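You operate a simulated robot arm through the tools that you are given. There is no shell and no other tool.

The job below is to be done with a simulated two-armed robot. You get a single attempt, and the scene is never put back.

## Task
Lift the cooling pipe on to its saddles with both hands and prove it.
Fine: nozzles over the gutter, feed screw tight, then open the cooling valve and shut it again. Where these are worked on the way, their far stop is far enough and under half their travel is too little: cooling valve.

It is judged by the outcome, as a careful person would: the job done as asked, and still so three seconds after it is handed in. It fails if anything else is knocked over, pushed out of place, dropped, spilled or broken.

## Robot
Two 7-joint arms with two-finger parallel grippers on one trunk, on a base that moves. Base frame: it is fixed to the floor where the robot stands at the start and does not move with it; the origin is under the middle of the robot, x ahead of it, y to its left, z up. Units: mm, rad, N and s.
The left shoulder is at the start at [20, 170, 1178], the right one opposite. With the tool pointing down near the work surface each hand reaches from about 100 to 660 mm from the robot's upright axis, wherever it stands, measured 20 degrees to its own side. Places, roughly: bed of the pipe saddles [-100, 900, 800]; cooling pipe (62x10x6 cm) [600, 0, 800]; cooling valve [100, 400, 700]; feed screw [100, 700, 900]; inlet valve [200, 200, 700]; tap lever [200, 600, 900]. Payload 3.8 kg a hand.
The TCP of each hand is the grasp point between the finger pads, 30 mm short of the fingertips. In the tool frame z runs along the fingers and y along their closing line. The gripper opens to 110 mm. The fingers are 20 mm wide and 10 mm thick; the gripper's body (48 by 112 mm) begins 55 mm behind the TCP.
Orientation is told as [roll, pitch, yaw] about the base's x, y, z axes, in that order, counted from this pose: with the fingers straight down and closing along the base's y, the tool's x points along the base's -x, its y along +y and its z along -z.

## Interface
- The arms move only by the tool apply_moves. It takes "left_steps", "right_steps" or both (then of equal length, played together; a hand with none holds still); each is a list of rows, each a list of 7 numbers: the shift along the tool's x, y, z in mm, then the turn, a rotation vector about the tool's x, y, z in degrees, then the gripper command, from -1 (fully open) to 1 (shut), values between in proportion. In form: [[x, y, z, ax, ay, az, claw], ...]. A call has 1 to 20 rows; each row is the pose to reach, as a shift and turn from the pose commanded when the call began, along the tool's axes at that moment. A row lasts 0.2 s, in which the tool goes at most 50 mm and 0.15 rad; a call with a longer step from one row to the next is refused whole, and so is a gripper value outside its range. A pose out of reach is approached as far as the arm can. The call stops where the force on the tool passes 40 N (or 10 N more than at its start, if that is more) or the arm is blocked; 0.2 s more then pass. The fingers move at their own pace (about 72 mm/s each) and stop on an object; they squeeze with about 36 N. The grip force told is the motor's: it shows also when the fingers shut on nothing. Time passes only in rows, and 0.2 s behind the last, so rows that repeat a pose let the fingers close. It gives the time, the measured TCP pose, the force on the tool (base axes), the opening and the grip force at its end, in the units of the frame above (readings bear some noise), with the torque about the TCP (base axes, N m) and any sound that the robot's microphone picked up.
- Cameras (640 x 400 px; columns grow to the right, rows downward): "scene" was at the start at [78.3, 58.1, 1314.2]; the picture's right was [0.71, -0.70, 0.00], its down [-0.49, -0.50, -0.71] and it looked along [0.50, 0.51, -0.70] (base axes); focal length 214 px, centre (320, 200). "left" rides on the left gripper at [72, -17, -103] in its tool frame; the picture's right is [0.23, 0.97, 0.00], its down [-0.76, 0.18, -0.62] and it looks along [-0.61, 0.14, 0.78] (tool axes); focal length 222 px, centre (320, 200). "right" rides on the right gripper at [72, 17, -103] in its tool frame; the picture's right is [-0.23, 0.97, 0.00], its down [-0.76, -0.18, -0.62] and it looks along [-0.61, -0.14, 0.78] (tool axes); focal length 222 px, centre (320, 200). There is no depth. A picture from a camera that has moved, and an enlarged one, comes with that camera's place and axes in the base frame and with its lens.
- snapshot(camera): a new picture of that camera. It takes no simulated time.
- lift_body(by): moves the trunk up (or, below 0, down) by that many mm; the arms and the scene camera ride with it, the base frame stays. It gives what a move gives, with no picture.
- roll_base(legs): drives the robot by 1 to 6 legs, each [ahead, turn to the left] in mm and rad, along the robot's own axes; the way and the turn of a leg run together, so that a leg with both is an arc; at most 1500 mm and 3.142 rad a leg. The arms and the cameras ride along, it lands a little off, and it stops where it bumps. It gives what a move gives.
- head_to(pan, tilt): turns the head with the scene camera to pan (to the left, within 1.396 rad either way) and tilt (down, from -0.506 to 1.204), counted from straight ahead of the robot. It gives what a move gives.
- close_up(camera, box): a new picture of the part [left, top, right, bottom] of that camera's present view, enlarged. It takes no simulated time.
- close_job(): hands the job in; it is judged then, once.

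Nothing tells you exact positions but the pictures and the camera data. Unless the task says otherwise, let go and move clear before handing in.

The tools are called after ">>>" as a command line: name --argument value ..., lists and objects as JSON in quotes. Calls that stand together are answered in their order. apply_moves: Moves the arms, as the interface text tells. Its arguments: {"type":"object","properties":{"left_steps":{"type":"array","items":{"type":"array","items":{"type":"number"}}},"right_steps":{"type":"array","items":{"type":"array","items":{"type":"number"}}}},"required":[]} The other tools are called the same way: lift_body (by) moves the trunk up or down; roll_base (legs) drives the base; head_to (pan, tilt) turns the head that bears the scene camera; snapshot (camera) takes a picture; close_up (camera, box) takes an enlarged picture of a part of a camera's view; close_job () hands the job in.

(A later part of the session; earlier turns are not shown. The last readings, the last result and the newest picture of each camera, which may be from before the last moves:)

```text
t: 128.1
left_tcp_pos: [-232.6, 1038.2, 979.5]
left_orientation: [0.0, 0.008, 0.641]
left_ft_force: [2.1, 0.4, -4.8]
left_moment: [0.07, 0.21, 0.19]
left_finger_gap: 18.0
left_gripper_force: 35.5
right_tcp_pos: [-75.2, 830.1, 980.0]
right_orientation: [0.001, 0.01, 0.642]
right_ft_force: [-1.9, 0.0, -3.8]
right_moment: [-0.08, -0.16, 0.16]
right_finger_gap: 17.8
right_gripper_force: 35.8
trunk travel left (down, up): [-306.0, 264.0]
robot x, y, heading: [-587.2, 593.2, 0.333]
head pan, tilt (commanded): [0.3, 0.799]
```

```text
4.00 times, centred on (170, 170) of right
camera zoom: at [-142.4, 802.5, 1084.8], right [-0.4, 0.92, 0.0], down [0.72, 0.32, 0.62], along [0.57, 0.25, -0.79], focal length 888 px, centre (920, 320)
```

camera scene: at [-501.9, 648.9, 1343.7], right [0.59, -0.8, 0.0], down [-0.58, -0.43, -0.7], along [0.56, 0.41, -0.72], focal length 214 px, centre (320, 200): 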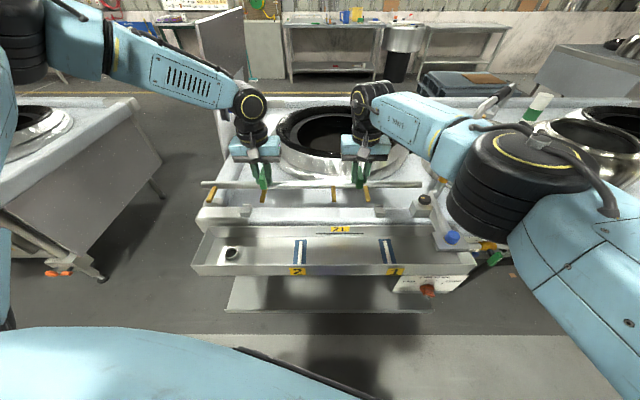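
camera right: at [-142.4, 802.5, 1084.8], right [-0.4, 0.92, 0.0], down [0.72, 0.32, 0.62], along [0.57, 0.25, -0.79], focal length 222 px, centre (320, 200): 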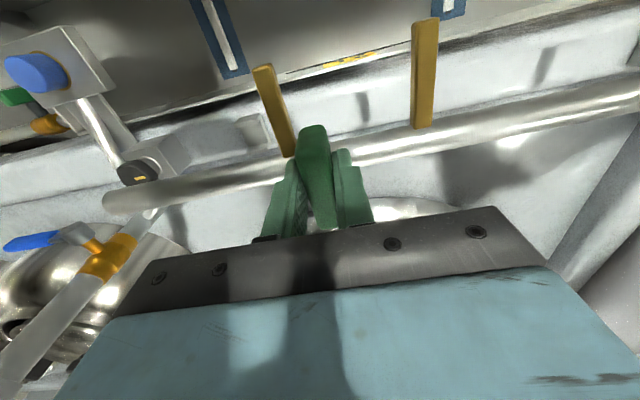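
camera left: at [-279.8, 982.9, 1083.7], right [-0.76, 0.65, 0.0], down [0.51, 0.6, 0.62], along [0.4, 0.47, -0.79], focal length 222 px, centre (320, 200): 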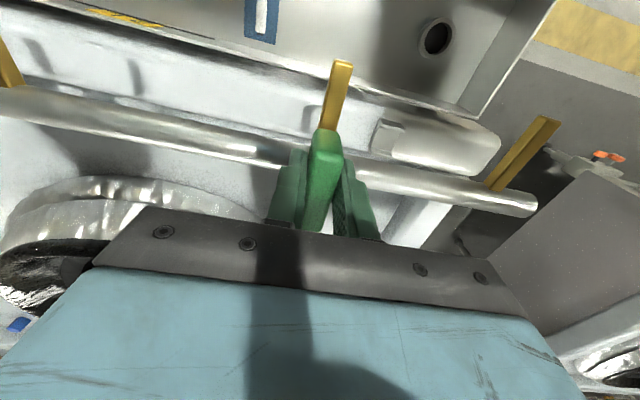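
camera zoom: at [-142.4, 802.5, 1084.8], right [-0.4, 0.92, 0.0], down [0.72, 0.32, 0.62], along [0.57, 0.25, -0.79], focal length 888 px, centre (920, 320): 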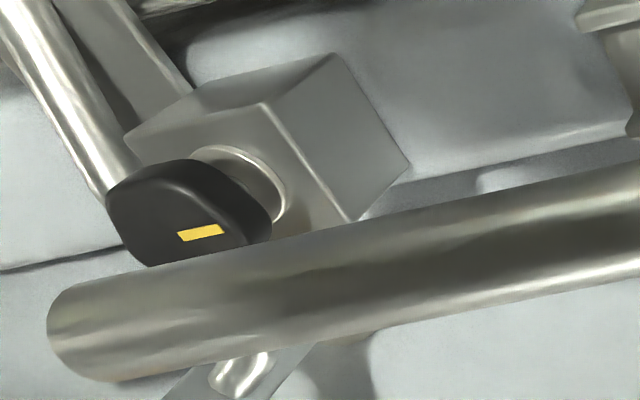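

Triangulated with scene and hand cameras: the pipe axis is at about z 940, it needs about +13 mm across (towards the bench) to hang over the clips, and it is nearly centred on the saddles with about 16 mm to the feed block. I'll shift it 13 mm in and 4 mm towards the block with both arms, then lower the trunk 95 mm.

>>> apply_moves --left_steps '[[-3, -1, 0, 0, 0, 0, 1], [-7, -2, 0, 0, 0, 0, 1], [-10, -3, 0, 0, 0, 0, 1], [-13, -4, 0, 0, 0, 0, 1], [-13, -4, 0, 0, 0, 0, 1]]' --right_steps '[[-3, -1, 0, 0, 0, 0, 1], [-7, -2, 0, 0, 0, 0, 1], [-10, -3, 0, 0, 0, 0, 1], [-13, -4, 0, 0, 0, 0, 1], [-13, -4, 0, 0, 0, 0, 1]]'

>>> lift_body --by -95

>>> snapshot --camera "scene"

>>> snapshot --camera "right"

>>> snapshot --camera "left"

```text
t: 129.3
left_tcp_pos: [-220.5, 1042.5, 979.6]
left_orientation: [-0.001, 0.009, 0.638]
left_ft_force: [-7.8, -0.9, -2.9]
left_moment: [-0.34, 0.07, -0.88]
left_finger_gap: 18.4
left_gripper_force: 36.3
right_tcp_pos: [-70.0, 829.8, 979.8]
right_orientation: [-0.001, 0.005, 0.638]
right_ft_force: [7.0, 0.6, -4.8]
right_moment: [-0.01, -0.24, -0.93]
right_finger_gap: 18.6
right_gripper_force: 36.3
right hand out of reach, approached as far as the arm can: row 3, 4, 5
trunk travel left (down, up): [-306.0, 264.0]
robot x, y, heading: [-585.1, 594.3, 0.336]
head pan, tilt (commanded): [0.3, 0.799]
```

```text
t: 130.6
left_tcp_pos: [-221.1, 1043.7, 884.7]
left_orientation: [0.0, 0.008, 0.64]
left_ft_force: [-9.4, 3.1, -3.5]
left_moment: [-0.66, 0.89, -0.77]
left_finger_gap: 18.6
left_gripper_force: 35.5
right_tcp_pos: [-70.2, 831.4, 885.5]
right_orientation: [0.001, 0.006, 0.639]
right_ft_force: [9.8, -3.6, -4.2]
right_moment: [0.49, -0.95, -0.77]
right_finger_gap: 18.3
right_gripper_force: 36.4
trunk travel left (down, up): [-211.0, 359.0]
robot x, y, heading: [-587.6, 594.3, 0.336]
head pan, tilt (commanded): [0.3, 0.799]
```

```text
taken
camera scene: at [-503.2, 648.3, 1248.9], right [0.59, -0.8, 0.0], down [-0.58, -0.43, -0.7], along [0.56, 0.41, -0.72], focal length 214 px, centre (320, 200)
```

scene: 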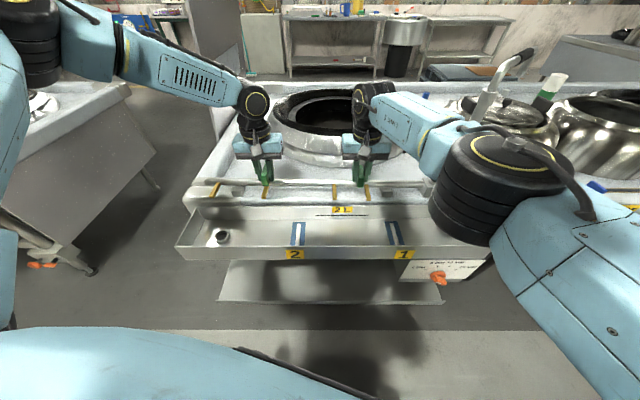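

```text
taken
camera right: at [-138.0, 802.2, 990.7], right [-0.4, 0.92, 0.0], down [0.72, 0.31, 0.62], along [0.57, 0.24, -0.79], focal length 222 px, centre (320, 200)
```

right: 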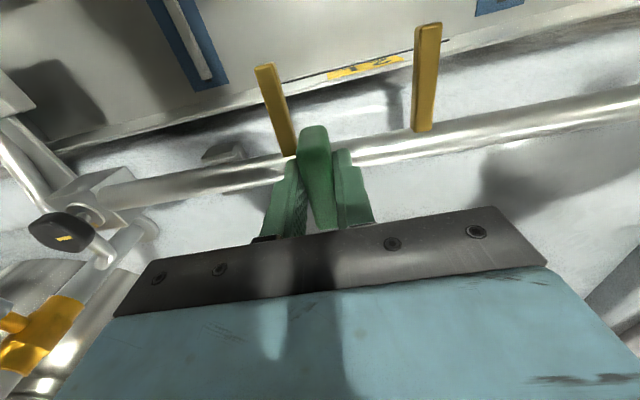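

```text
taken
camera left: at [-268.3, 987.3, 989.2], right [-0.76, 0.65, 0.0], down [0.51, 0.6, 0.62], along [0.4, 0.47, -0.79], focal length 222 px, centre (320, 200)
```

left: 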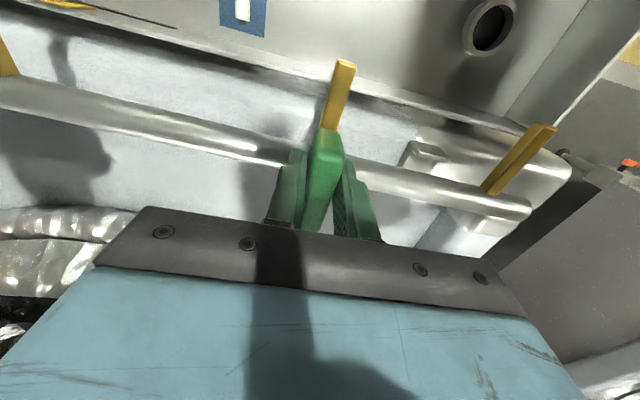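

The right arm ran out of reach, so only the left end moved in and the pipe is slightly twisted in the fingers. I'll take the left hand back 8 mm and let the base do the forward shift instead.

>>> apply_moves --left_steps '[[3, 0, 0, 0, 0, 0, 1], [6, 0, 0, 0, 0, 0, 1], [8.3, 0, 0, 0, 0, 0, 1], [8.3, 0, 0, 0, 0, 0, 1]]'

>>> roll_base --legs '[[11, 0]]'

>>> snapshot --camera "right"

>>> snapshot --camera "left"

>>> close_up --camera "scene" --box '[170, 130, 330, 230]'

>>> close_up --camera "scene" --box '[320, 130, 480, 230]'

```text
t: 131.6
left_tcp_pos: [-227.2, 1037.9, 884.8]
left_orientation: [-0.001, 0.007, 0.643]
left_ft_force: [-8.8, 11.4, -5.0]
left_moment: [0.28, 0.02, 0.0]
left_finger_gap: 18.0
left_gripper_force: 36.2
right_tcp_pos: [-70.6, 830.5, 884.8]
right_orientation: [-0.003, 0.008, 0.641]
right_ft_force: [8.0, -12.0, -2.6]
right_moment: [-0.05, 0.26, 0.19]
right_finger_gap: 17.9
right_gripper_force: 36.5
trunk travel left (down, up): [-211.0, 359.0]
robot x, y, heading: [-591.7, 591.9, 0.331]
head pan, tilt (commanded): [0.3, 0.799]
```

```text
t: 132.3
left_tcp_pos: [-216.3, 1042.6, 883.9]
left_orientation: [-0.001, 0.007, 0.64]
left_ft_force: [-9.6, 15.7, -5.3]
left_moment: [0.82, -0.71, 0.11]
left_finger_gap: 18.1
left_gripper_force: 35.8
right_tcp_pos: [-59.3, 833.4, 883.2]
right_orientation: [-0.001, 0.009, 0.638]
right_ft_force: [10.2, -14.7, -3.3]
right_moment: [-0.59, 0.93, 0.27]
right_finger_gap: 17.9
right_gripper_force: 36.1
trunk travel left (down, up): [-211.0, 359.0]
robot x, y, heading: [-579.0, 594.6, 0.335]
head pan, tilt (commanded): [0.3, 0.799]
```

```text
taken
camera right: at [-127.0, 805.9, 989.9], right [-0.4, 0.92, 0.0], down [0.72, 0.32, 0.62], along [0.57, 0.24, -0.79], focal length 222 px, centre (320, 200)
```

right: 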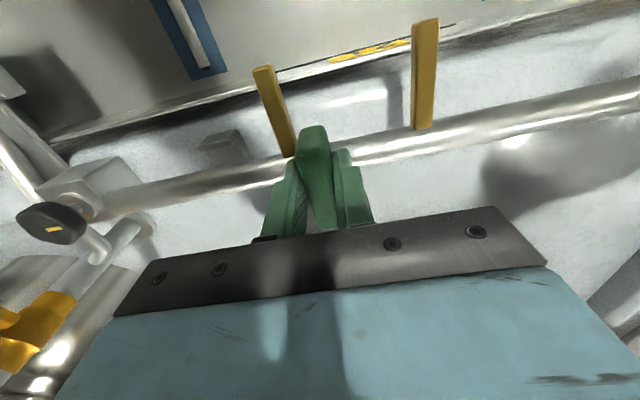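

```text
taken
camera left: at [-263.8, 986.1, 989.0], right [-0.76, 0.65, 0.0], down [0.51, 0.6, 0.62], along [0.4, 0.47, -0.79], focal length 222 px, centre (320, 200)
```

left: 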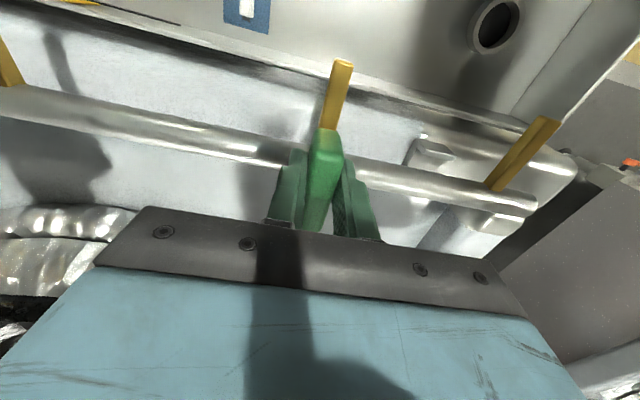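

```text
4.00 times, centred on (250, 180) of scene
camera zoom: at [-492.0, 652.4, 1248.7], right [0.59, -0.8, 0.0], down [-0.58, -0.43, -0.7], along [0.56, 0.41, -0.72], focal length 858 px, centre (600, 280)
```

zoom: 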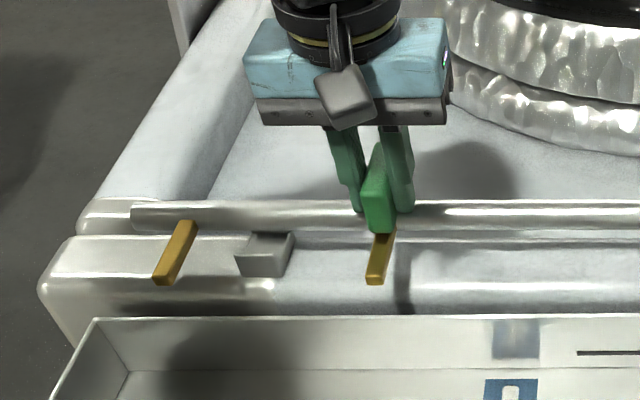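

```text
4.00 times, centred on (400, 180) of scene
camera zoom: at [-492.0, 652.4, 1248.7], right [0.59, -0.8, 0.0], down [-0.58, -0.43, -0.7], along [0.56, 0.41, -0.72], focal length 858 px, centre (0, 280)
```

zoom: 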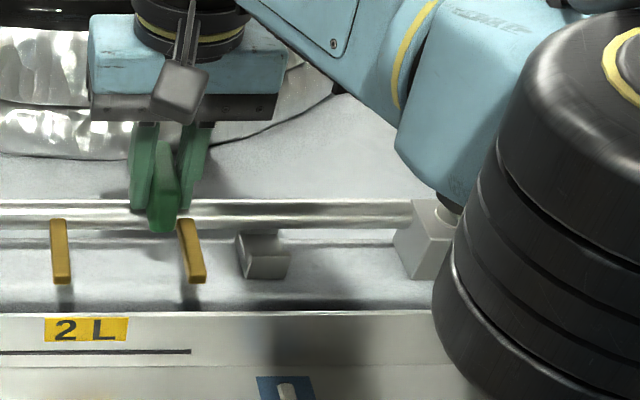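

The pipe is now above the clips and 9 mm short of the feed block. I'll check the lateral fit at each clip with hand-camera close-ups.

>>> close_up --camera "left" --box '[360, 110, 520, 210]'

>>> close_up --camera "right" --box '[150, 110, 310, 210]'

>>> close_up --camera "right" --box '[20, 140, 180, 240]'

```text
4.00 times, centred on (440, 160) of left
camera zoom: at [-263.8, 986.1, 989.0], right [-0.76, 0.65, 0.0], down [0.51, 0.6, 0.62], along [0.4, 0.47, -0.79], focal length 888 px, centre (-160, 360)
```

zoom: 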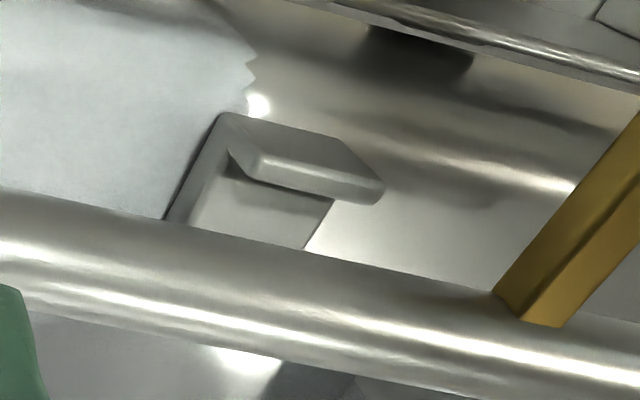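

```text
4.00 times, centred on (230, 160) of right
camera zoom: at [-127.0, 805.9, 989.9], right [-0.4, 0.92, 0.0], down [0.72, 0.32, 0.62], along [0.57, 0.24, -0.79], focal length 888 px, centre (680, 360)
```

zoom: 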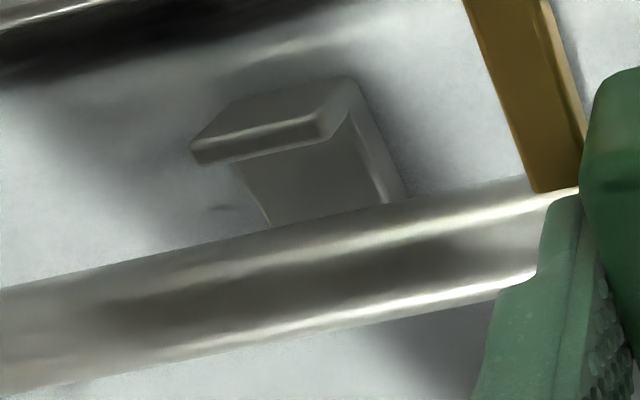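

```text
4.00 times, centred on (100, 190) of right
camera zoom: at [-127.0, 805.9, 989.9], right [-0.4, 0.92, 0.0], down [0.72, 0.32, 0.62], along [0.57, 0.24, -0.79], focal length 888 px, centre (1200, 240)
```

zoom: 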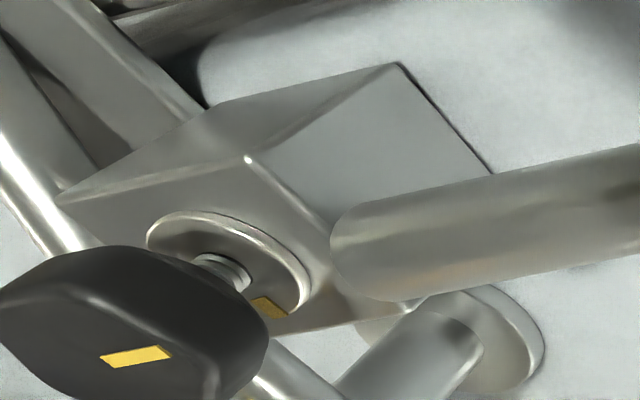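

Laterally the pipe sits within 2 mm of both clip centres. Axially its end is only about 3 mm from the feed block, so I'll shift it 7 mm back to the left with both hands (also easing the squeeze between them) before lowering.

>>> apply_moves --left_steps '[[0, 2.2, 0, 0, 0, 0, 1], [0, 4.2, 0, 0, 0, 0, 1], [0, 6.0, 0, 0, 0, 0, 1], [0, 7.8, 0, 0, 0, 0, 1], [0, 7.8, 0, 0, 0, 0, 1]]' --right_steps '[[0, 1.0, 0, 0, 0, 0, 1], [0, 2.8, 0, 0, 0, 0, 1], [0, 4.5, 0, 0, 0, 0, 1], [0, 6.2, 0, 0, 0, 0, 1], [0, 6.2, 0, 0, 0, 0, 1]]'

>>> close_up --camera "right" --box '[20, 140, 180, 240]'

>>> close_up --camera "right" --box '[150, 110, 310, 210]'

>>> close_up --camera "left" --box '[360, 110, 520, 210]'

```text
t: 133.5
left_tcp_pos: [-221.3, 1047.5, 882.8]
left_orientation: [-0.002, 0.007, 0.637]
left_ft_force: [3.9, -11.1, -6.4]
left_moment: [0.67, -0.29, -0.3]
left_finger_gap: 18.1
left_gripper_force: 36.0
right_tcp_pos: [-64.7, 839.7, 884.5]
right_orientation: [0.002, 0.008, 0.64]
right_ft_force: [-5.2, 11.6, -1.8]
right_moment: [-0.26, 0.65, -0.42]
right_finger_gap: 17.7
right_gripper_force: 35.7
trunk travel left (down, up): [-211.0, 359.0]
robot x, y, heading: [-576.4, 595.6, 0.335]
head pan, tilt (commanded): [0.3, 0.799]
```

```text
4.00 times, centred on (100, 190) of right
camera zoom: at [-132.3, 810.5, 990.1], right [-0.4, 0.92, 0.0], down [0.72, 0.31, 0.62], along [0.57, 0.25, -0.79], focal length 888 px, centre (1200, 240)
```

zoom: 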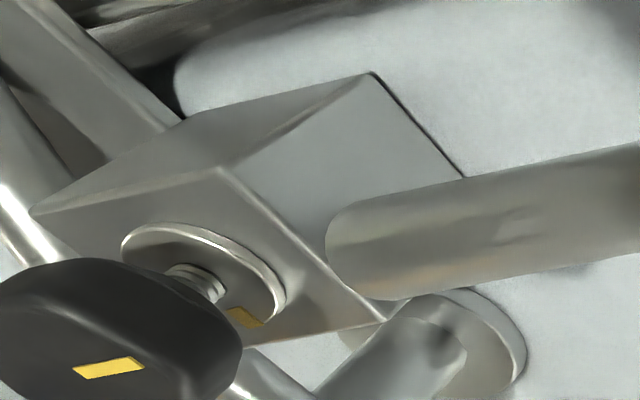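

```text
4.00 times, centred on (230, 160) of right
camera zoom: at [-132.3, 810.5, 990.1], right [-0.4, 0.92, 0.0], down [0.72, 0.31, 0.62], along [0.57, 0.25, -0.79], focal length 888 px, centre (680, 360)
```

zoom: 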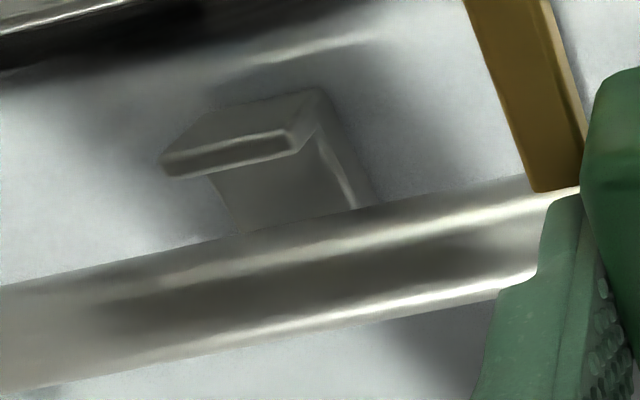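

```text
4.00 times, centred on (440, 160) of left
camera zoom: at [-268.8, 991.8, 989.2], right [-0.76, 0.65, 0.0], down [0.51, 0.6, 0.62], along [0.4, 0.47, -0.79], focal length 888 px, centre (-160, 360)
```

zoom: 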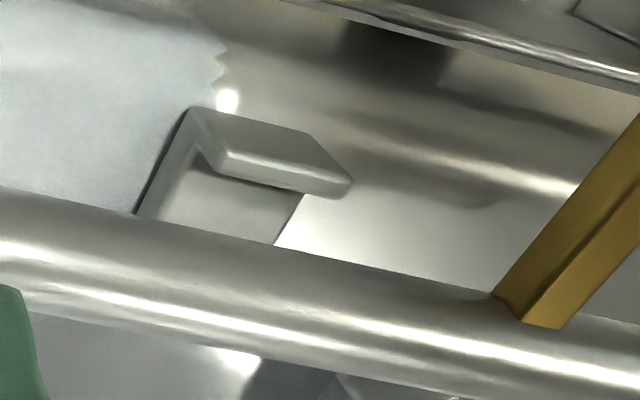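

The gap to the block is now about 8 mm and both ends are within 1 mm of the clip centres. Lowering with the trunk in small steps: 12 mm first.

>>> lift_body --by -12

>>> close_up --camera "right" --box '[150, 110, 310, 210]'

>>> close_up --camera "left" --box '[360, 110, 520, 210]'

```text
t: 134.1
left_tcp_pos: [-221.6, 1047.0, 871.2]
left_orientation: [-0.003, 0.006, 0.64]
left_ft_force: [7.4, -15.4, -5.8]
left_moment: [0.54, -0.12, -0.32]
left_finger_gap: 17.8
left_gripper_force: 35.6
right_tcp_pos: [-64.8, 838.6, 873.3]
right_orientation: [0.002, 0.007, 0.642]
right_ft_force: [-7.7, 14.6, -1.2]
right_moment: [-0.12, 0.51, -0.36]
right_finger_gap: 18.0
right_gripper_force: 36.0
trunk travel left (down, up): [-199.0, 371.0]
robot x, y, heading: [-577.1, 596.4, 0.341]
head pan, tilt (commanded): [0.3, 0.799]
```

```text
4.00 times, centred on (230, 160) of right
camera zoom: at [-132.5, 810.3, 978.2], right [-0.4, 0.92, 0.0], down [0.72, 0.31, 0.62], along [0.57, 0.25, -0.79], focal length 888 px, centre (680, 360)
```

zoom: 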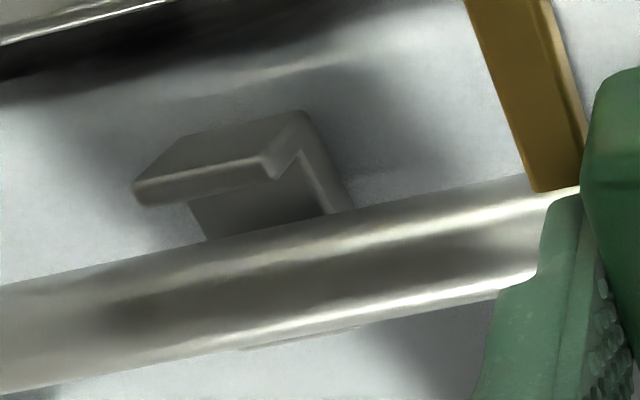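

```text
4.00 times, centred on (440, 160) of left
camera zoom: at [-268.9, 991.7, 977.3], right [-0.76, 0.65, 0.0], down [0.51, 0.6, 0.62], along [0.4, 0.47, -0.79], focal length 888 px, centre (-160, 360)
```

zoom: 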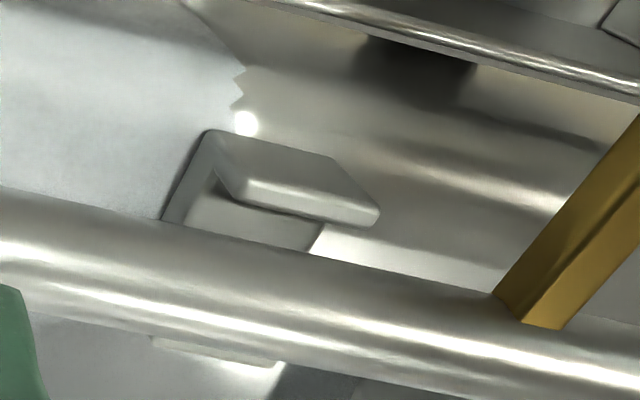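

Both clips' far walls now just peek out behind the pipe, so it is well centred between the walls. I'll relieve the pull between the hands and lower further by 6 mm.

>>> apply_moves --left_steps '[[0, -0.4, 0, 0, 0, 0, 1], [0, -0.6, 0, 0, 0, 0, 1]]' --right_steps '[[0, 0.4, 0, 0, 0, 0, 1], [0, 0.6, 0, 0, 0, 0, 1]]'

>>> lift_body --by -6

>>> close_up --camera "right" --box '[150, 110, 310, 210]'

>>> close_up --camera "left" --box '[360, 110, 520, 210]'

```text
t: 134.7
left_tcp_pos: [-220.1, 1046.7, 872.9]
left_orientation: [0.001, 0.008, 0.641]
left_ft_force: [7.5, -13.3, -4.2]
left_moment: [0.13, -0.23, -0.47]
left_finger_gap: 17.9
left_gripper_force: 36.0
right_tcp_pos: [-65.9, 839.8, 873.1]
right_orientation: [-0.001, 0.008, 0.638]
right_ft_force: [-7.2, 14.6, -3.3]
right_moment: [0.05, 0.36, -0.17]
right_finger_gap: 18.0
right_gripper_force: 35.3
trunk travel left (down, up): [-199.0, 371.0]
robot x, y, heading: [-580.7, 599.1, 0.334]
head pan, tilt (commanded): [0.3, 0.799]
```

```text
t: 135.3
left_tcp_pos: [-221.9, 1047.2, 866.2]
left_orientation: [0.0, 0.007, 0.64]
left_ft_force: [7.5, -13.6, -4.6]
left_moment: [0.02, -0.08, -0.31]
left_finger_gap: 17.9
left_gripper_force: 36.0
right_tcp_pos: [-64.6, 838.5, 867.6]
right_orientation: [0.001, 0.007, 0.638]
right_ft_force: [-7.5, 14.0, -2.1]
right_moment: [0.06, 0.2, -0.2]
right_finger_gap: 17.7
right_gripper_force: 36.6
trunk travel left (down, up): [-193.0, 377.0]
robot x, y, heading: [-576.7, 598.9, 0.335]
head pan, tilt (commanded): [0.3, 0.799]
```

```text
4.00 times, centred on (230, 160) of right
camera zoom: at [-132.4, 810.3, 972.1], right [-0.4, 0.92, 0.0], down [0.72, 0.31, 0.62], along [0.57, 0.25, -0.79], focal length 888 px, centre (680, 360)
```

zoom: 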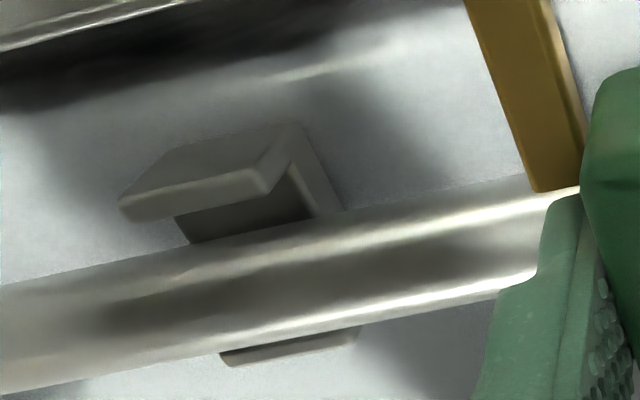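

```text
4.00 times, centred on (440, 160) of left
camera zoom: at [-268.4, 991.5, 971.1], right [-0.76, 0.65, 0.0], down [0.51, 0.6, 0.62], along [0.4, 0.47, -0.79], focal length 888 px, centre (-160, 360)
```

zoom: 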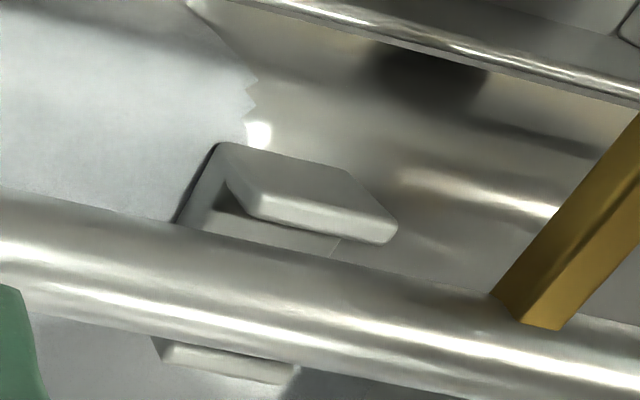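

Pipe bottom is just inside the clip walls, centred within 2–3 mm of 6 mm clearance. Continuing down in 4 mm steps, watching for the weight to come off.

>>> lift_body --by -4

>>> lift_body --by -3

```text
t: 135.8
left_tcp_pos: [-221.4, 1046.6, 866.0]
left_orientation: [-0.001, 0.002, 0.641]
left_ft_force: [4.1, -12.1, 11.7]
left_moment: [0.53, -0.28, -0.38]
left_finger_gap: 17.7
left_gripper_force: 36.1
right_tcp_pos: [-65.3, 838.9, 866.4]
right_orientation: [0.0, 0.001, 0.638]
right_ft_force: [-4.0, 16.9, 10.4]
right_moment: [-0.08, 0.58, -0.18]
right_finger_gap: 17.6
right_gripper_force: 36.5
trunk travel left (down, up): [-189.0, 381.0]
robot x, y, heading: [-577.3, 598.0, 0.34]
head pan, tilt (commanded): [0.3, 0.799]
```

```text
t: 136.3
left_tcp_pos: [-222.0, 1047.6, 863.4]
left_orientation: [-0.001, -0.003, 0.641]
left_ft_force: [4.8, -4.9, 31.2]
left_moment: [0.4, 0.35, -0.53]
left_finger_gap: 18.0
left_gripper_force: 35.9
right_tcp_pos: [-66.1, 838.6, 863.5]
right_orientation: [-0.001, 0.001, 0.638]
right_ft_force: [-0.5, 17.1, 22.7]
right_moment: [0.55, 0.04, -0.28]
right_finger_gap: 18.0
right_gripper_force: 36.0
trunk travel left (down, up): [-186.0, 384.0]
robot x, y, heading: [-576.8, 597.8, 0.335]
head pan, tilt (commanded): [0.3, 0.799]
```

The pipe touched down at TCP about z 866 and is now pressed a bit. I'll relieve the pressure by 4 mm and look whether it is seated inside the clips.

>>> lift_body --by 4

>>> close_up --camera "right" --box '[150, 110, 310, 210]'

>>> close_up --camera "left" --box '[360, 110, 520, 210]'

>>> close_up --camera "scene" --box '[170, 120, 330, 220]'

>>> close_up --camera "scene" --box '[300, 120, 460, 220]'

```text
t: 136.9
left_tcp_pos: [-221.4, 1046.8, 863.3]
left_orientation: [0.0, 0.003, 0.64]
left_ft_force: [11.6, -3.9, 16.1]
left_moment: [-0.07, 0.45, -0.18]
left_finger_gap: 17.8
left_gripper_force: 36.1
right_tcp_pos: [-66.8, 837.7, 864.1]
right_orientation: [0.0, 0.008, 0.638]
right_ft_force: [-4.4, 12.8, 8.5]
right_moment: [0.57, -0.45, -0.19]
right_finger_gap: 17.7
right_gripper_force: 35.7
trunk travel left (down, up): [-190.0, 380.0]
robot x, y, heading: [-580.4, 597.7, 0.336]
head pan, tilt (commanded): [0.3, 0.799]
```

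```text
4.00 times, centred on (230, 160) of right
camera zoom: at [-133.3, 809.5, 968.9], right [-0.4, 0.92, 0.0], down [0.72, 0.32, 0.62], along [0.57, 0.24, -0.79], focal length 888 px, centre (680, 360)
```

zoom: 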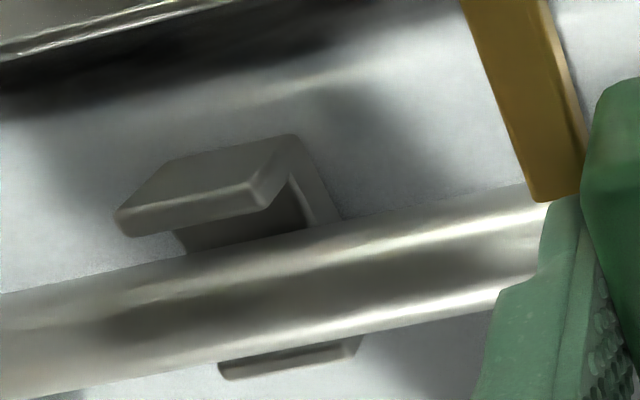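

```text
4.00 times, centred on (440, 160) of left
camera zoom: at [-269.0, 990.9, 968.6], right [-0.76, 0.64, 0.0], down [0.51, 0.6, 0.62], along [0.4, 0.47, -0.78], focal length 888 px, centre (-160, 360)
```

zoom: 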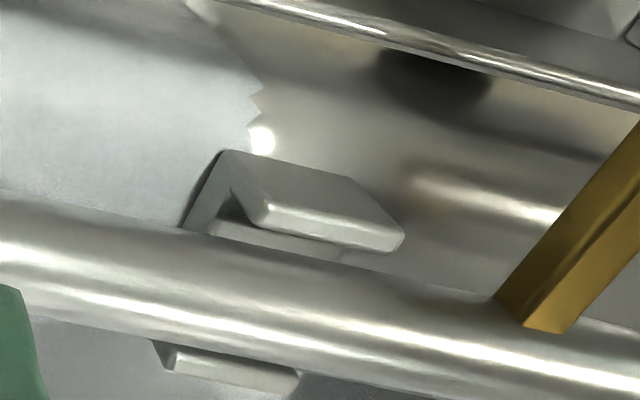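

```text
4.00 times, centred on (250, 170) of scene
camera zoom: at [-494.0, 651.2, 1227.8], right [0.59, -0.8, 0.0], down [-0.58, -0.43, -0.7], along [0.56, 0.41, -0.72], focal length 858 px, centre (600, 320)
```

zoom: 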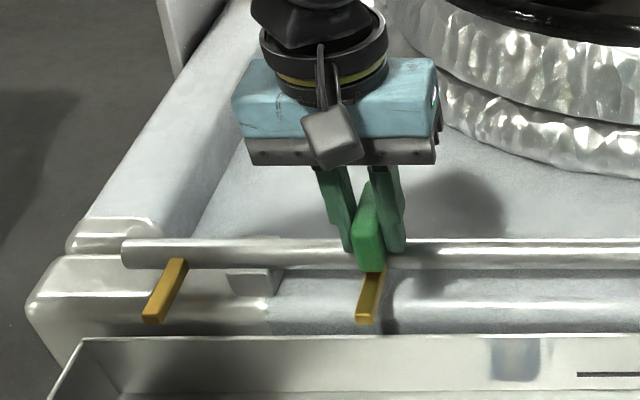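

```text
4.00 times, centred on (380, 170) of scene
camera zoom: at [-494.0, 651.2, 1227.8], right [0.59, -0.8, 0.0], down [-0.58, -0.43, -0.7], along [0.56, 0.41, -0.72], focal length 858 px, centre (80, 320)
```

zoom: 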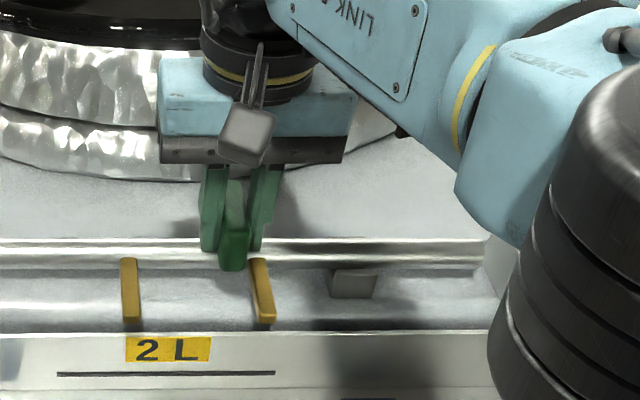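

The pipe lies between the walls of both clips and on their floors. I'll take the last downward pressure off before letting go.

>>> lift_body --by 2

```text
t: 137.4
left_tcp_pos: [-222.1, 1045.6, 863.8]
left_orientation: [0.0, 0.01, 0.64]
left_ft_force: [8.9, -11.4, 1.7]
left_moment: [-0.03, -0.79, 0.1]
left_finger_gap: 17.7
left_gripper_force: 35.6
right_tcp_pos: [-65.1, 837.9, 864.4]
right_orientation: [-0.001, 0.012, 0.641]
right_ft_force: [-8.3, 9.9, -7.2]
right_moment: [-0.54, 0.43, 0.06]
right_finger_gap: 18.0
right_gripper_force: 36.1
trunk travel left (down, up): [-192.0, 378.0]
robot x, y, heading: [-575.7, 602.0, 0.335]
head pan, tilt (commanded): [0.3, 0.799]
```

The weight is nearly neutral now. I'll open both hands a little, check that nothing moves, then rise straight up off the grips.

>>> apply_moves --left_steps '[[0, 0, 0, 0, 0, 0, 0.8], [0, 0, 0, 0, 0, 0, 0.4], [0, 0, 0, 0, 0, 0, 0.2], [0, 0, 0, 0, 0, 0, 0.2]]' --right_steps '[[0, 0, 0, 0, 0, 0, 0.8], [0, 0, 0, 0, 0, 0, 0.4], [0, 0, 0, 0, 0, 0, 0.2], [0, 0, 0, 0, 0, 0, 0.2]]'

>>> snapshot --camera "right"

>>> snapshot --camera "left"

>>> close_up --camera "scene" --box '[180, 120, 440, 282]'

```text
t: 138.4
left_tcp_pos: [-221.2, 1047.2, 866.0]
left_orientation: [-0.001, 0.006, 0.641]
left_ft_force: [-0.5, 0.4, 0.2]
left_moment: [0.0, -0.02, -0.01]
left_finger_gap: 44.0
left_gripper_force: 0.1
right_tcp_pos: [-64.6, 838.3, 866.6]
right_orientation: [-0.002, 0.005, 0.638]
right_ft_force: [0.2, 0.2, -0.2]
right_moment: [-0.01, -0.01, 0.06]
right_finger_gap: 43.9
right_gripper_force: 0.0
trunk travel left (down, up): [-192.0, 378.0]
robot x, y, heading: [-579.2, 595.7, 0.332]
head pan, tilt (commanded): [0.3, 0.799]
```

```text
taken
camera right: at [-132.1, 809.7, 971.4], right [-0.4, 0.92, 0.0], down [0.72, 0.31, 0.62], along [0.57, 0.24, -0.79], focal length 222 px, centre (320, 200)
```

right: 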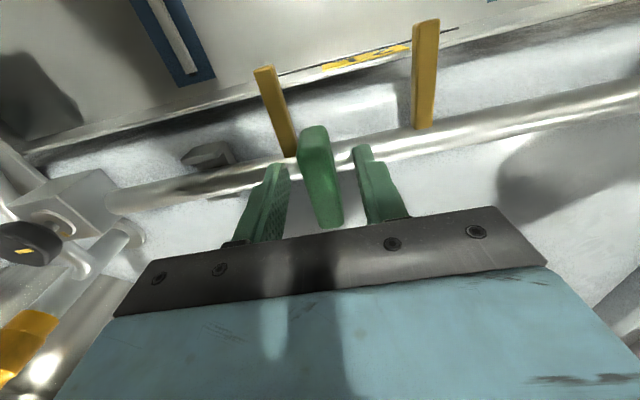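

```text
taken
camera left: at [-268.9, 991.6, 970.1], right [-0.76, 0.64, 0.0], down [0.51, 0.6, 0.62], along [0.4, 0.47, -0.79], focal length 222 px, centre (320, 200)
```

left: 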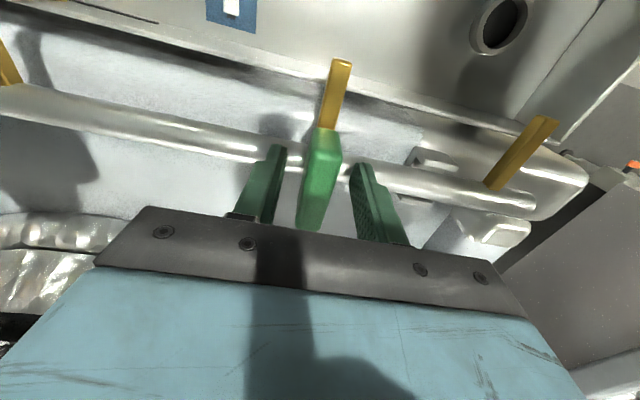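

```text
2.46 times, centred on (310, 201) of scene
camera zoom: at [-493.2, 651.7, 1229.8], right [0.59, -0.8, 0.0], down [-0.58, -0.43, -0.7], along [0.56, 0.41, -0.72], focal length 528 px, centre (345, 198)
```

zoom: 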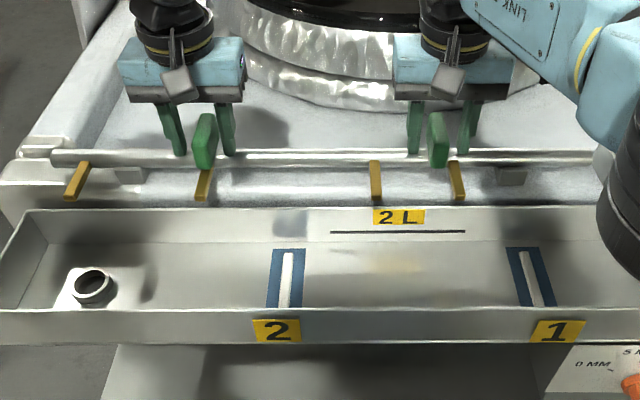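

The pipe stays put in the saddles with its nozzles over the gutter. Hands rise straight off with the trunk, then I check the pipe's seat.

>>> lift_body --by 120

>>> snapshot --camera "right"

>>> snapshot --camera "left"

>>> close_up --camera "scene" --box '[180, 130, 440, 292]'

```text
t: 139.9
left_tcp_pos: [-220.1, 1047.1, 986.6]
left_orientation: [0.0, 0.007, 0.641]
left_ft_force: [0.1, -0.1, 0.0]
left_moment: [-0.01, -0.03, -0.03]
left_finger_gap: 43.9
left_gripper_force: 0.0
right_tcp_pos: [-65.2, 838.7, 986.0]
right_orientation: [-0.002, 0.007, 0.639]
right_ft_force: [0.8, -0.7, -0.2]
right_moment: [0.01, -0.02, 0.02]
right_finger_gap: 44.1
right_gripper_force: 0.0
trunk travel left (down, up): [-312.0, 258.0]
robot x, y, heading: [-579.4, 592.8, 0.333]
head pan, tilt (commanded): [0.3, 0.799]
```

```text
taken
camera right: at [-132.3, 810.0, 1091.1], right [-0.4, 0.92, 0.0], down [0.72, 0.31, 0.62], along [0.57, 0.24, -0.79], focal length 222 px, centre (320, 200)
```

right: 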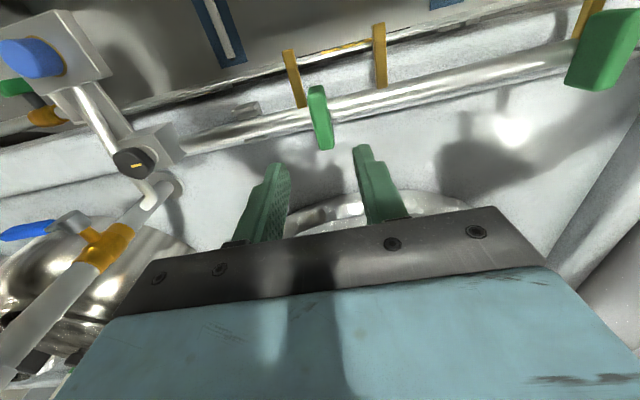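

```text
taken
camera left: at [-268.7, 991.6, 1090.1], right [-0.76, 0.65, 0.0], down [0.51, 0.6, 0.62], along [0.4, 0.47, -0.79], focal length 222 px, centre (320, 200)
```

left: 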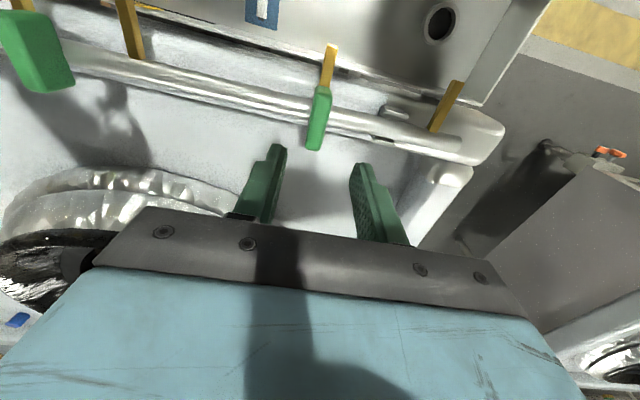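

```text
2.46 times, centred on (310, 211) of scene
camera zoom: at [-493.1, 651.8, 1349.7], right [0.59, -0.8, 0.0], down [-0.58, -0.43, -0.7], along [0.56, 0.41, -0.72], focal length 528 px, centre (345, 173)
```

zoom: 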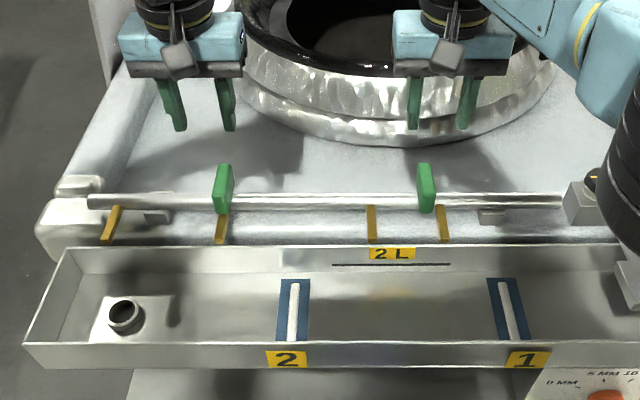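

The pipe rests in both saddles with the nozzles out over the gutter. Quick enlarged check of both clips and the pipe end at the feed block.

>>> close_up --camera "right" --box '[100, 70, 300, 195]'

>>> close_up --camera "left" --box '[340, 70, 500, 170]'

>>> head_to --pan -0.1 --tilt 0.8

>>> snapshot --camera "scene"

```text
3.20 times, centred on (200, 132) of right
camera zoom: at [-132.3, 810.0, 1091.1], right [-0.4, 0.92, 0.0], down [0.72, 0.31, 0.62], along [0.57, 0.24, -0.79], focal length 711 px, centre (704, 416)
```

zoom: 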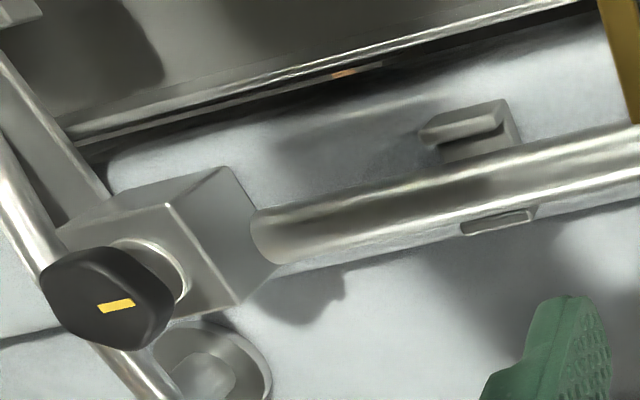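

```text
4.00 times, centred on (420, 120) of left
camera zoom: at [-268.7, 991.6, 1090.1], right [-0.76, 0.65, 0.0], down [0.51, 0.6, 0.62], along [0.4, 0.47, -0.79], focal length 888 px, centre (-80, 520)
```

zoom: 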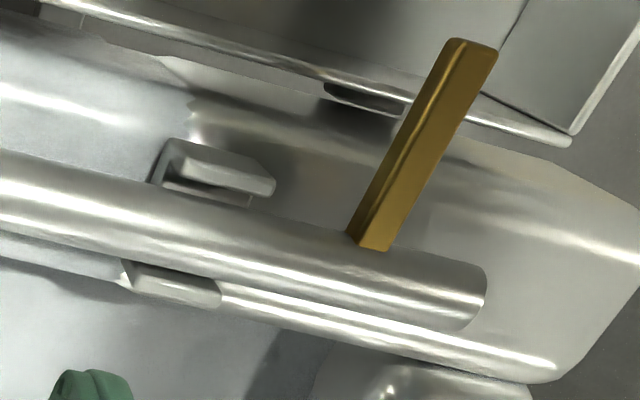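

```text
t: 140.8
left_tcp_pos: [-221.4, 1048.0, 985.0]
left_orientation: [0.0, 0.005, 0.64]
left_ft_force: [-0.6, -1.4, 0.6]
left_moment: [0.02, 0.05, 0.0]
left_finger_gap: 43.8
left_gripper_force: 0.1
right_tcp_pos: [-65.3, 838.7, 987.3]
right_orientation: [-0.001, 0.007, 0.638]
right_ft_force: [-0.1, -0.1, 1.4]
right_moment: [-0.02, -0.02, 0.01]
right_finger_gap: 43.6
right_gripper_force: 0.1
trunk travel left (down, up): [-312.0, 258.0]
robot x, y, heading: [-577.5, 598.3, 0.334]
head pan, tilt (commanded): [-0.099, 0.799]
```

```text
taken
camera scene: at [-479.7, 622.8, 1349.8], right [0.23, -0.97, 0.0], down [-0.7, -0.17, -0.7], along [0.68, 0.16, -0.72], focal length 214 px, centre (320, 200)
```

scene: 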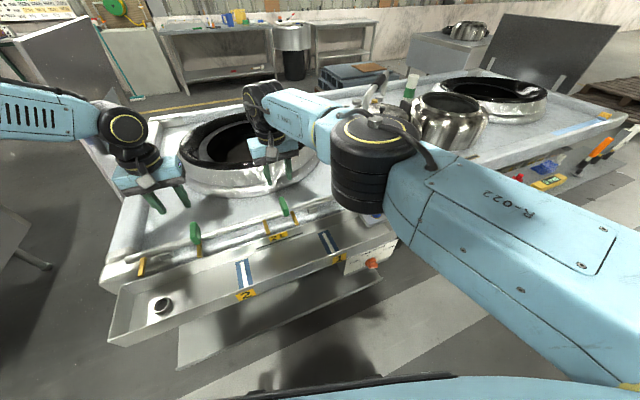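

The pipe is seated: both clip walls show on either side and its end faces the feed block squarely. Next is the feed screw (black knob, axis about [70, 663], centre near z 863). The left arm can reach it from the right-hand side without crossing the tall tap, so I'll raise the trunk, tuck the right hand in and drive round in front of the valve area.

>>> lift_body --by 150

>>> apply_moves --right_steps '[[40, -17, 0, 0, 0, 3.5, 0.2], [80, -34, 0, 0, 0, 7, 0.2], [120, -51, 0, 0, 0, 10.5, 0.2], [160, -68, 0, 0, 0, 14, 0.2], [199, -85, 0, 0, 0, 17.5, 0.2]]'

>>> roll_base --legs '[[-120, 0], [0, -1.095], [599, 0], [0, 1.402]]'

>>> head_to --pan 0.2 --tilt 0.8

>>> snapshot --camera "scene"

```text
t: 142.5
left_tcp_pos: [-220.8, 1047.2, 1136.3]
left_orientation: [0.0, 0.007, 0.64]
left_ft_force: [0.7, 0.3, -0.1]
left_moment: [-0.02, 0.0, 0.04]
left_finger_gap: 44.2
left_gripper_force: 0.0
right_tcp_pos: [-64.5, 839.4, 1136.8]
right_orientation: [-0.001, 0.008, 0.638]
right_ft_force: [-0.4, -0.2, -0.2]
right_moment: [-0.02, 0.01, -0.02]
right_finger_gap: 44.0
right_gripper_force: 0.1
trunk travel left (down, up): [-462.0, 108.0]
robot x, y, heading: [-583.1, 600.4, 0.334]
head pan, tilt (commanded): [-0.099, 0.799]
```

```text
t: 143.7
left_tcp_pos: [-221.6, 1046.5, 1136.0]
left_orientation: [-0.001, 0.005, 0.641]
left_ft_force: [0.3, 0.3, 0.0]
left_moment: [0.02, 0.01, 0.02]
left_finger_gap: 43.7
left_gripper_force: 0.1
right_tcp_pos: [-173.3, 650.5, 1138.8]
right_orientation: [-0.001, 0.005, 0.333]
right_ft_force: [0.5, -0.1, 0.2]
right_moment: [0.02, -0.03, 0.01]
right_finger_gap: 44.1
right_gripper_force: 0.1
trunk travel left (down, up): [-462.0, 108.0]
robot x, y, heading: [-581.4, 594.7, 0.332]
head pan, tilt (commanded): [-0.099, 0.799]
```

```text
t: 154.1
left_tcp_pos: [-53.5, 678.7, 1136.2]
left_orientation: [0.0, 0.006, 0.942]
left_ft_force: [0.2, 0.7, -0.8]
left_moment: [-0.02, -0.03, 0.02]
left_finger_gap: 44.1
left_gripper_force: 0.2
right_tcp_pos: [112.0, 314.9, 1137.8]
right_orientation: [-0.004, 0.005, 0.635]
right_ft_force: [0.9, -0.2, 0.4]
right_moment: [-0.01, 0.02, 0.01]
right_finger_gap: 43.9
right_gripper_force: 0.1
trunk travel left (down, up): [-462.0, 108.0]
robot x, y, heading: [-257.7, 140.8, 0.64]
head pan, tilt (commanded): [-0.099, 0.799]
```

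```text
t: 154.9
left_tcp_pos: [-53.0, 679.1, 1135.6]
left_orientation: [-0.001, 0.007, 0.943]
left_ft_force: [0.0, -1.2, -0.3]
left_moment: [-0.02, 0.04, -0.02]
left_finger_gap: 43.8
left_gripper_force: 0.1
right_tcp_pos: [111.4, 315.9, 1137.2]
right_orientation: [-0.004, 0.006, 0.635]
right_ft_force: [-1.0, 0.1, 0.0]
right_moment: [-0.02, 0.01, 0.01]
right_finger_gap: 44.1
right_gripper_force: 0.0
trunk travel left (down, up): [-462.0, 108.0]
robot x, y, heading: [-255.3, 140.9, 0.634]
head pan, tilt (commanded): [0.201, 0.799]
```

```text
taken
camera scene: at [-188.5, 215.7, 1499.8], right [0.74, -0.67, 0.0], down [-0.48, -0.53, -0.7], along [0.47, 0.52, -0.72], focal length 214 px, centre (320, 200)
```

scene: 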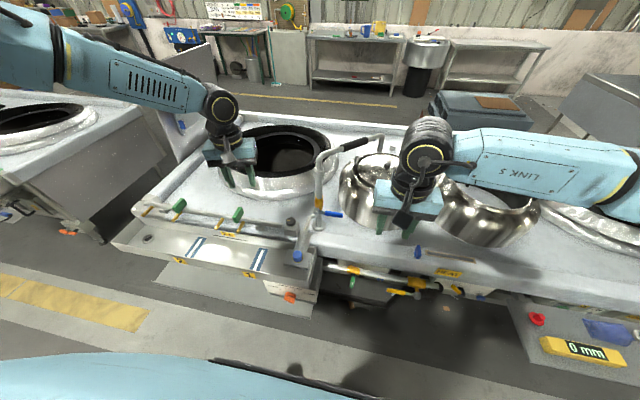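

From here I can see both the feed screw and the cooling valve. Close-ups of each.

>>> close_up --camera "scene" --box '[250, 190, 350, 252]'

>>> close_up --camera "scene" --box '[300, 240, 420, 315]'

>>> close_up --camera "scene" --box '[110, 180, 310, 305]'

>>> snapshot --camera "right"

>>> snapshot --camera "left"

```text
6.40 times, centred on (300, 221) of scene
camera zoom: at [-188.5, 215.7, 1499.8], right [0.74, -0.67, 0.0], down [-0.48, -0.53, -0.7], along [0.47, 0.52, -0.72], focal length 1373 px, centre (448, 66)
```

zoom: 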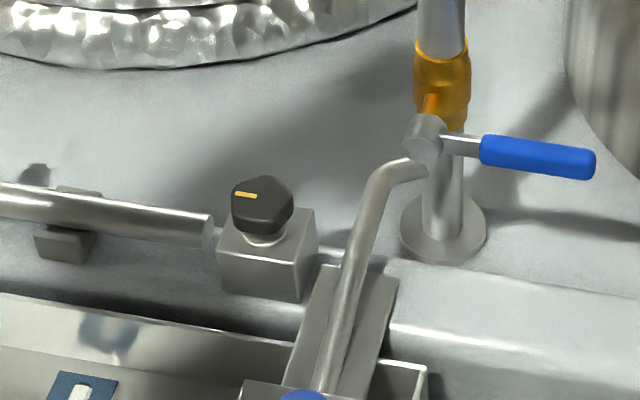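

```text
5.33 times, centred on (360, 278) of scene
camera zoom: at [-188.5, 215.7, 1499.8], right [0.74, -0.67, 0.0], down [-0.48, -0.53, -0.7], along [0.47, 0.52, -0.72], focal length 1144 px, centre (107, -213)
```

zoom: 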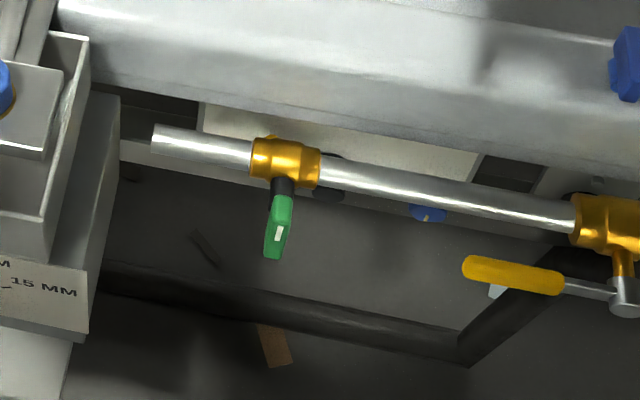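

```text
3.20 times, centred on (210, 242) of scene
camera zoom: at [-188.5, 215.7, 1499.8], right [0.74, -0.67, 0.0], down [-0.48, -0.53, -0.7], along [0.47, 0.52, -0.72], focal length 686 px, centre (672, 64)
```

zoom: 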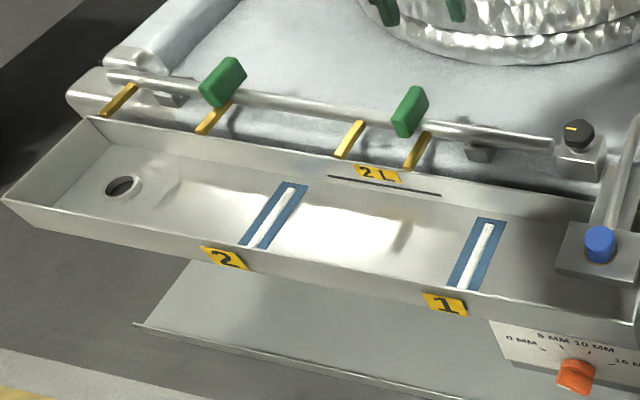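

```text
taken
camera right: at [43.5, 286.8, 1242.8], right [-0.39, 0.92, 0.0], down [0.72, 0.31, 0.62], along [0.57, 0.24, -0.79], focal length 222 px, centre (320, 200)
```

right: 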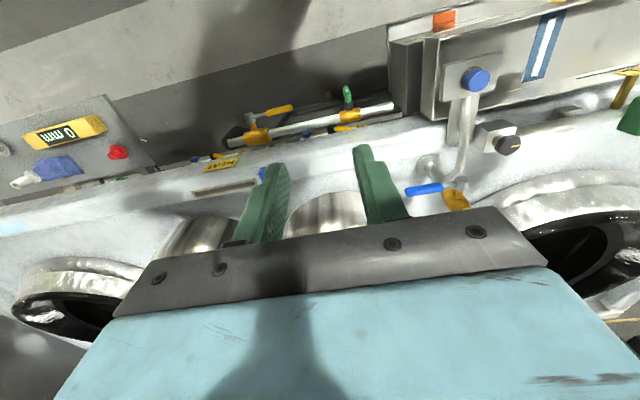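

```text
taken
camera left: at [-81.2, 611.9, 1240.2], right [-0.92, 0.39, 0.0], down [0.31, 0.72, 0.62], along [0.24, 0.57, -0.79], focal length 222 px, centre (320, 200)
```

left: 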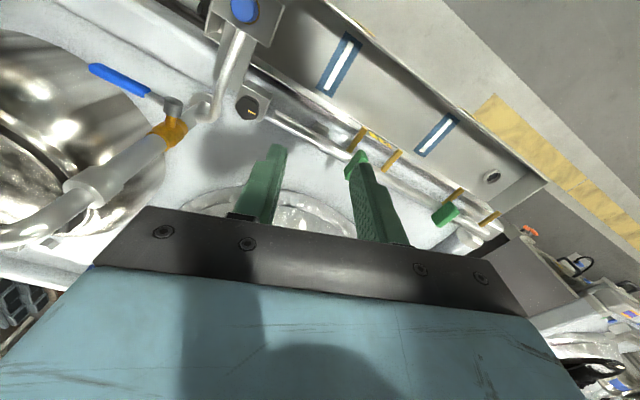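

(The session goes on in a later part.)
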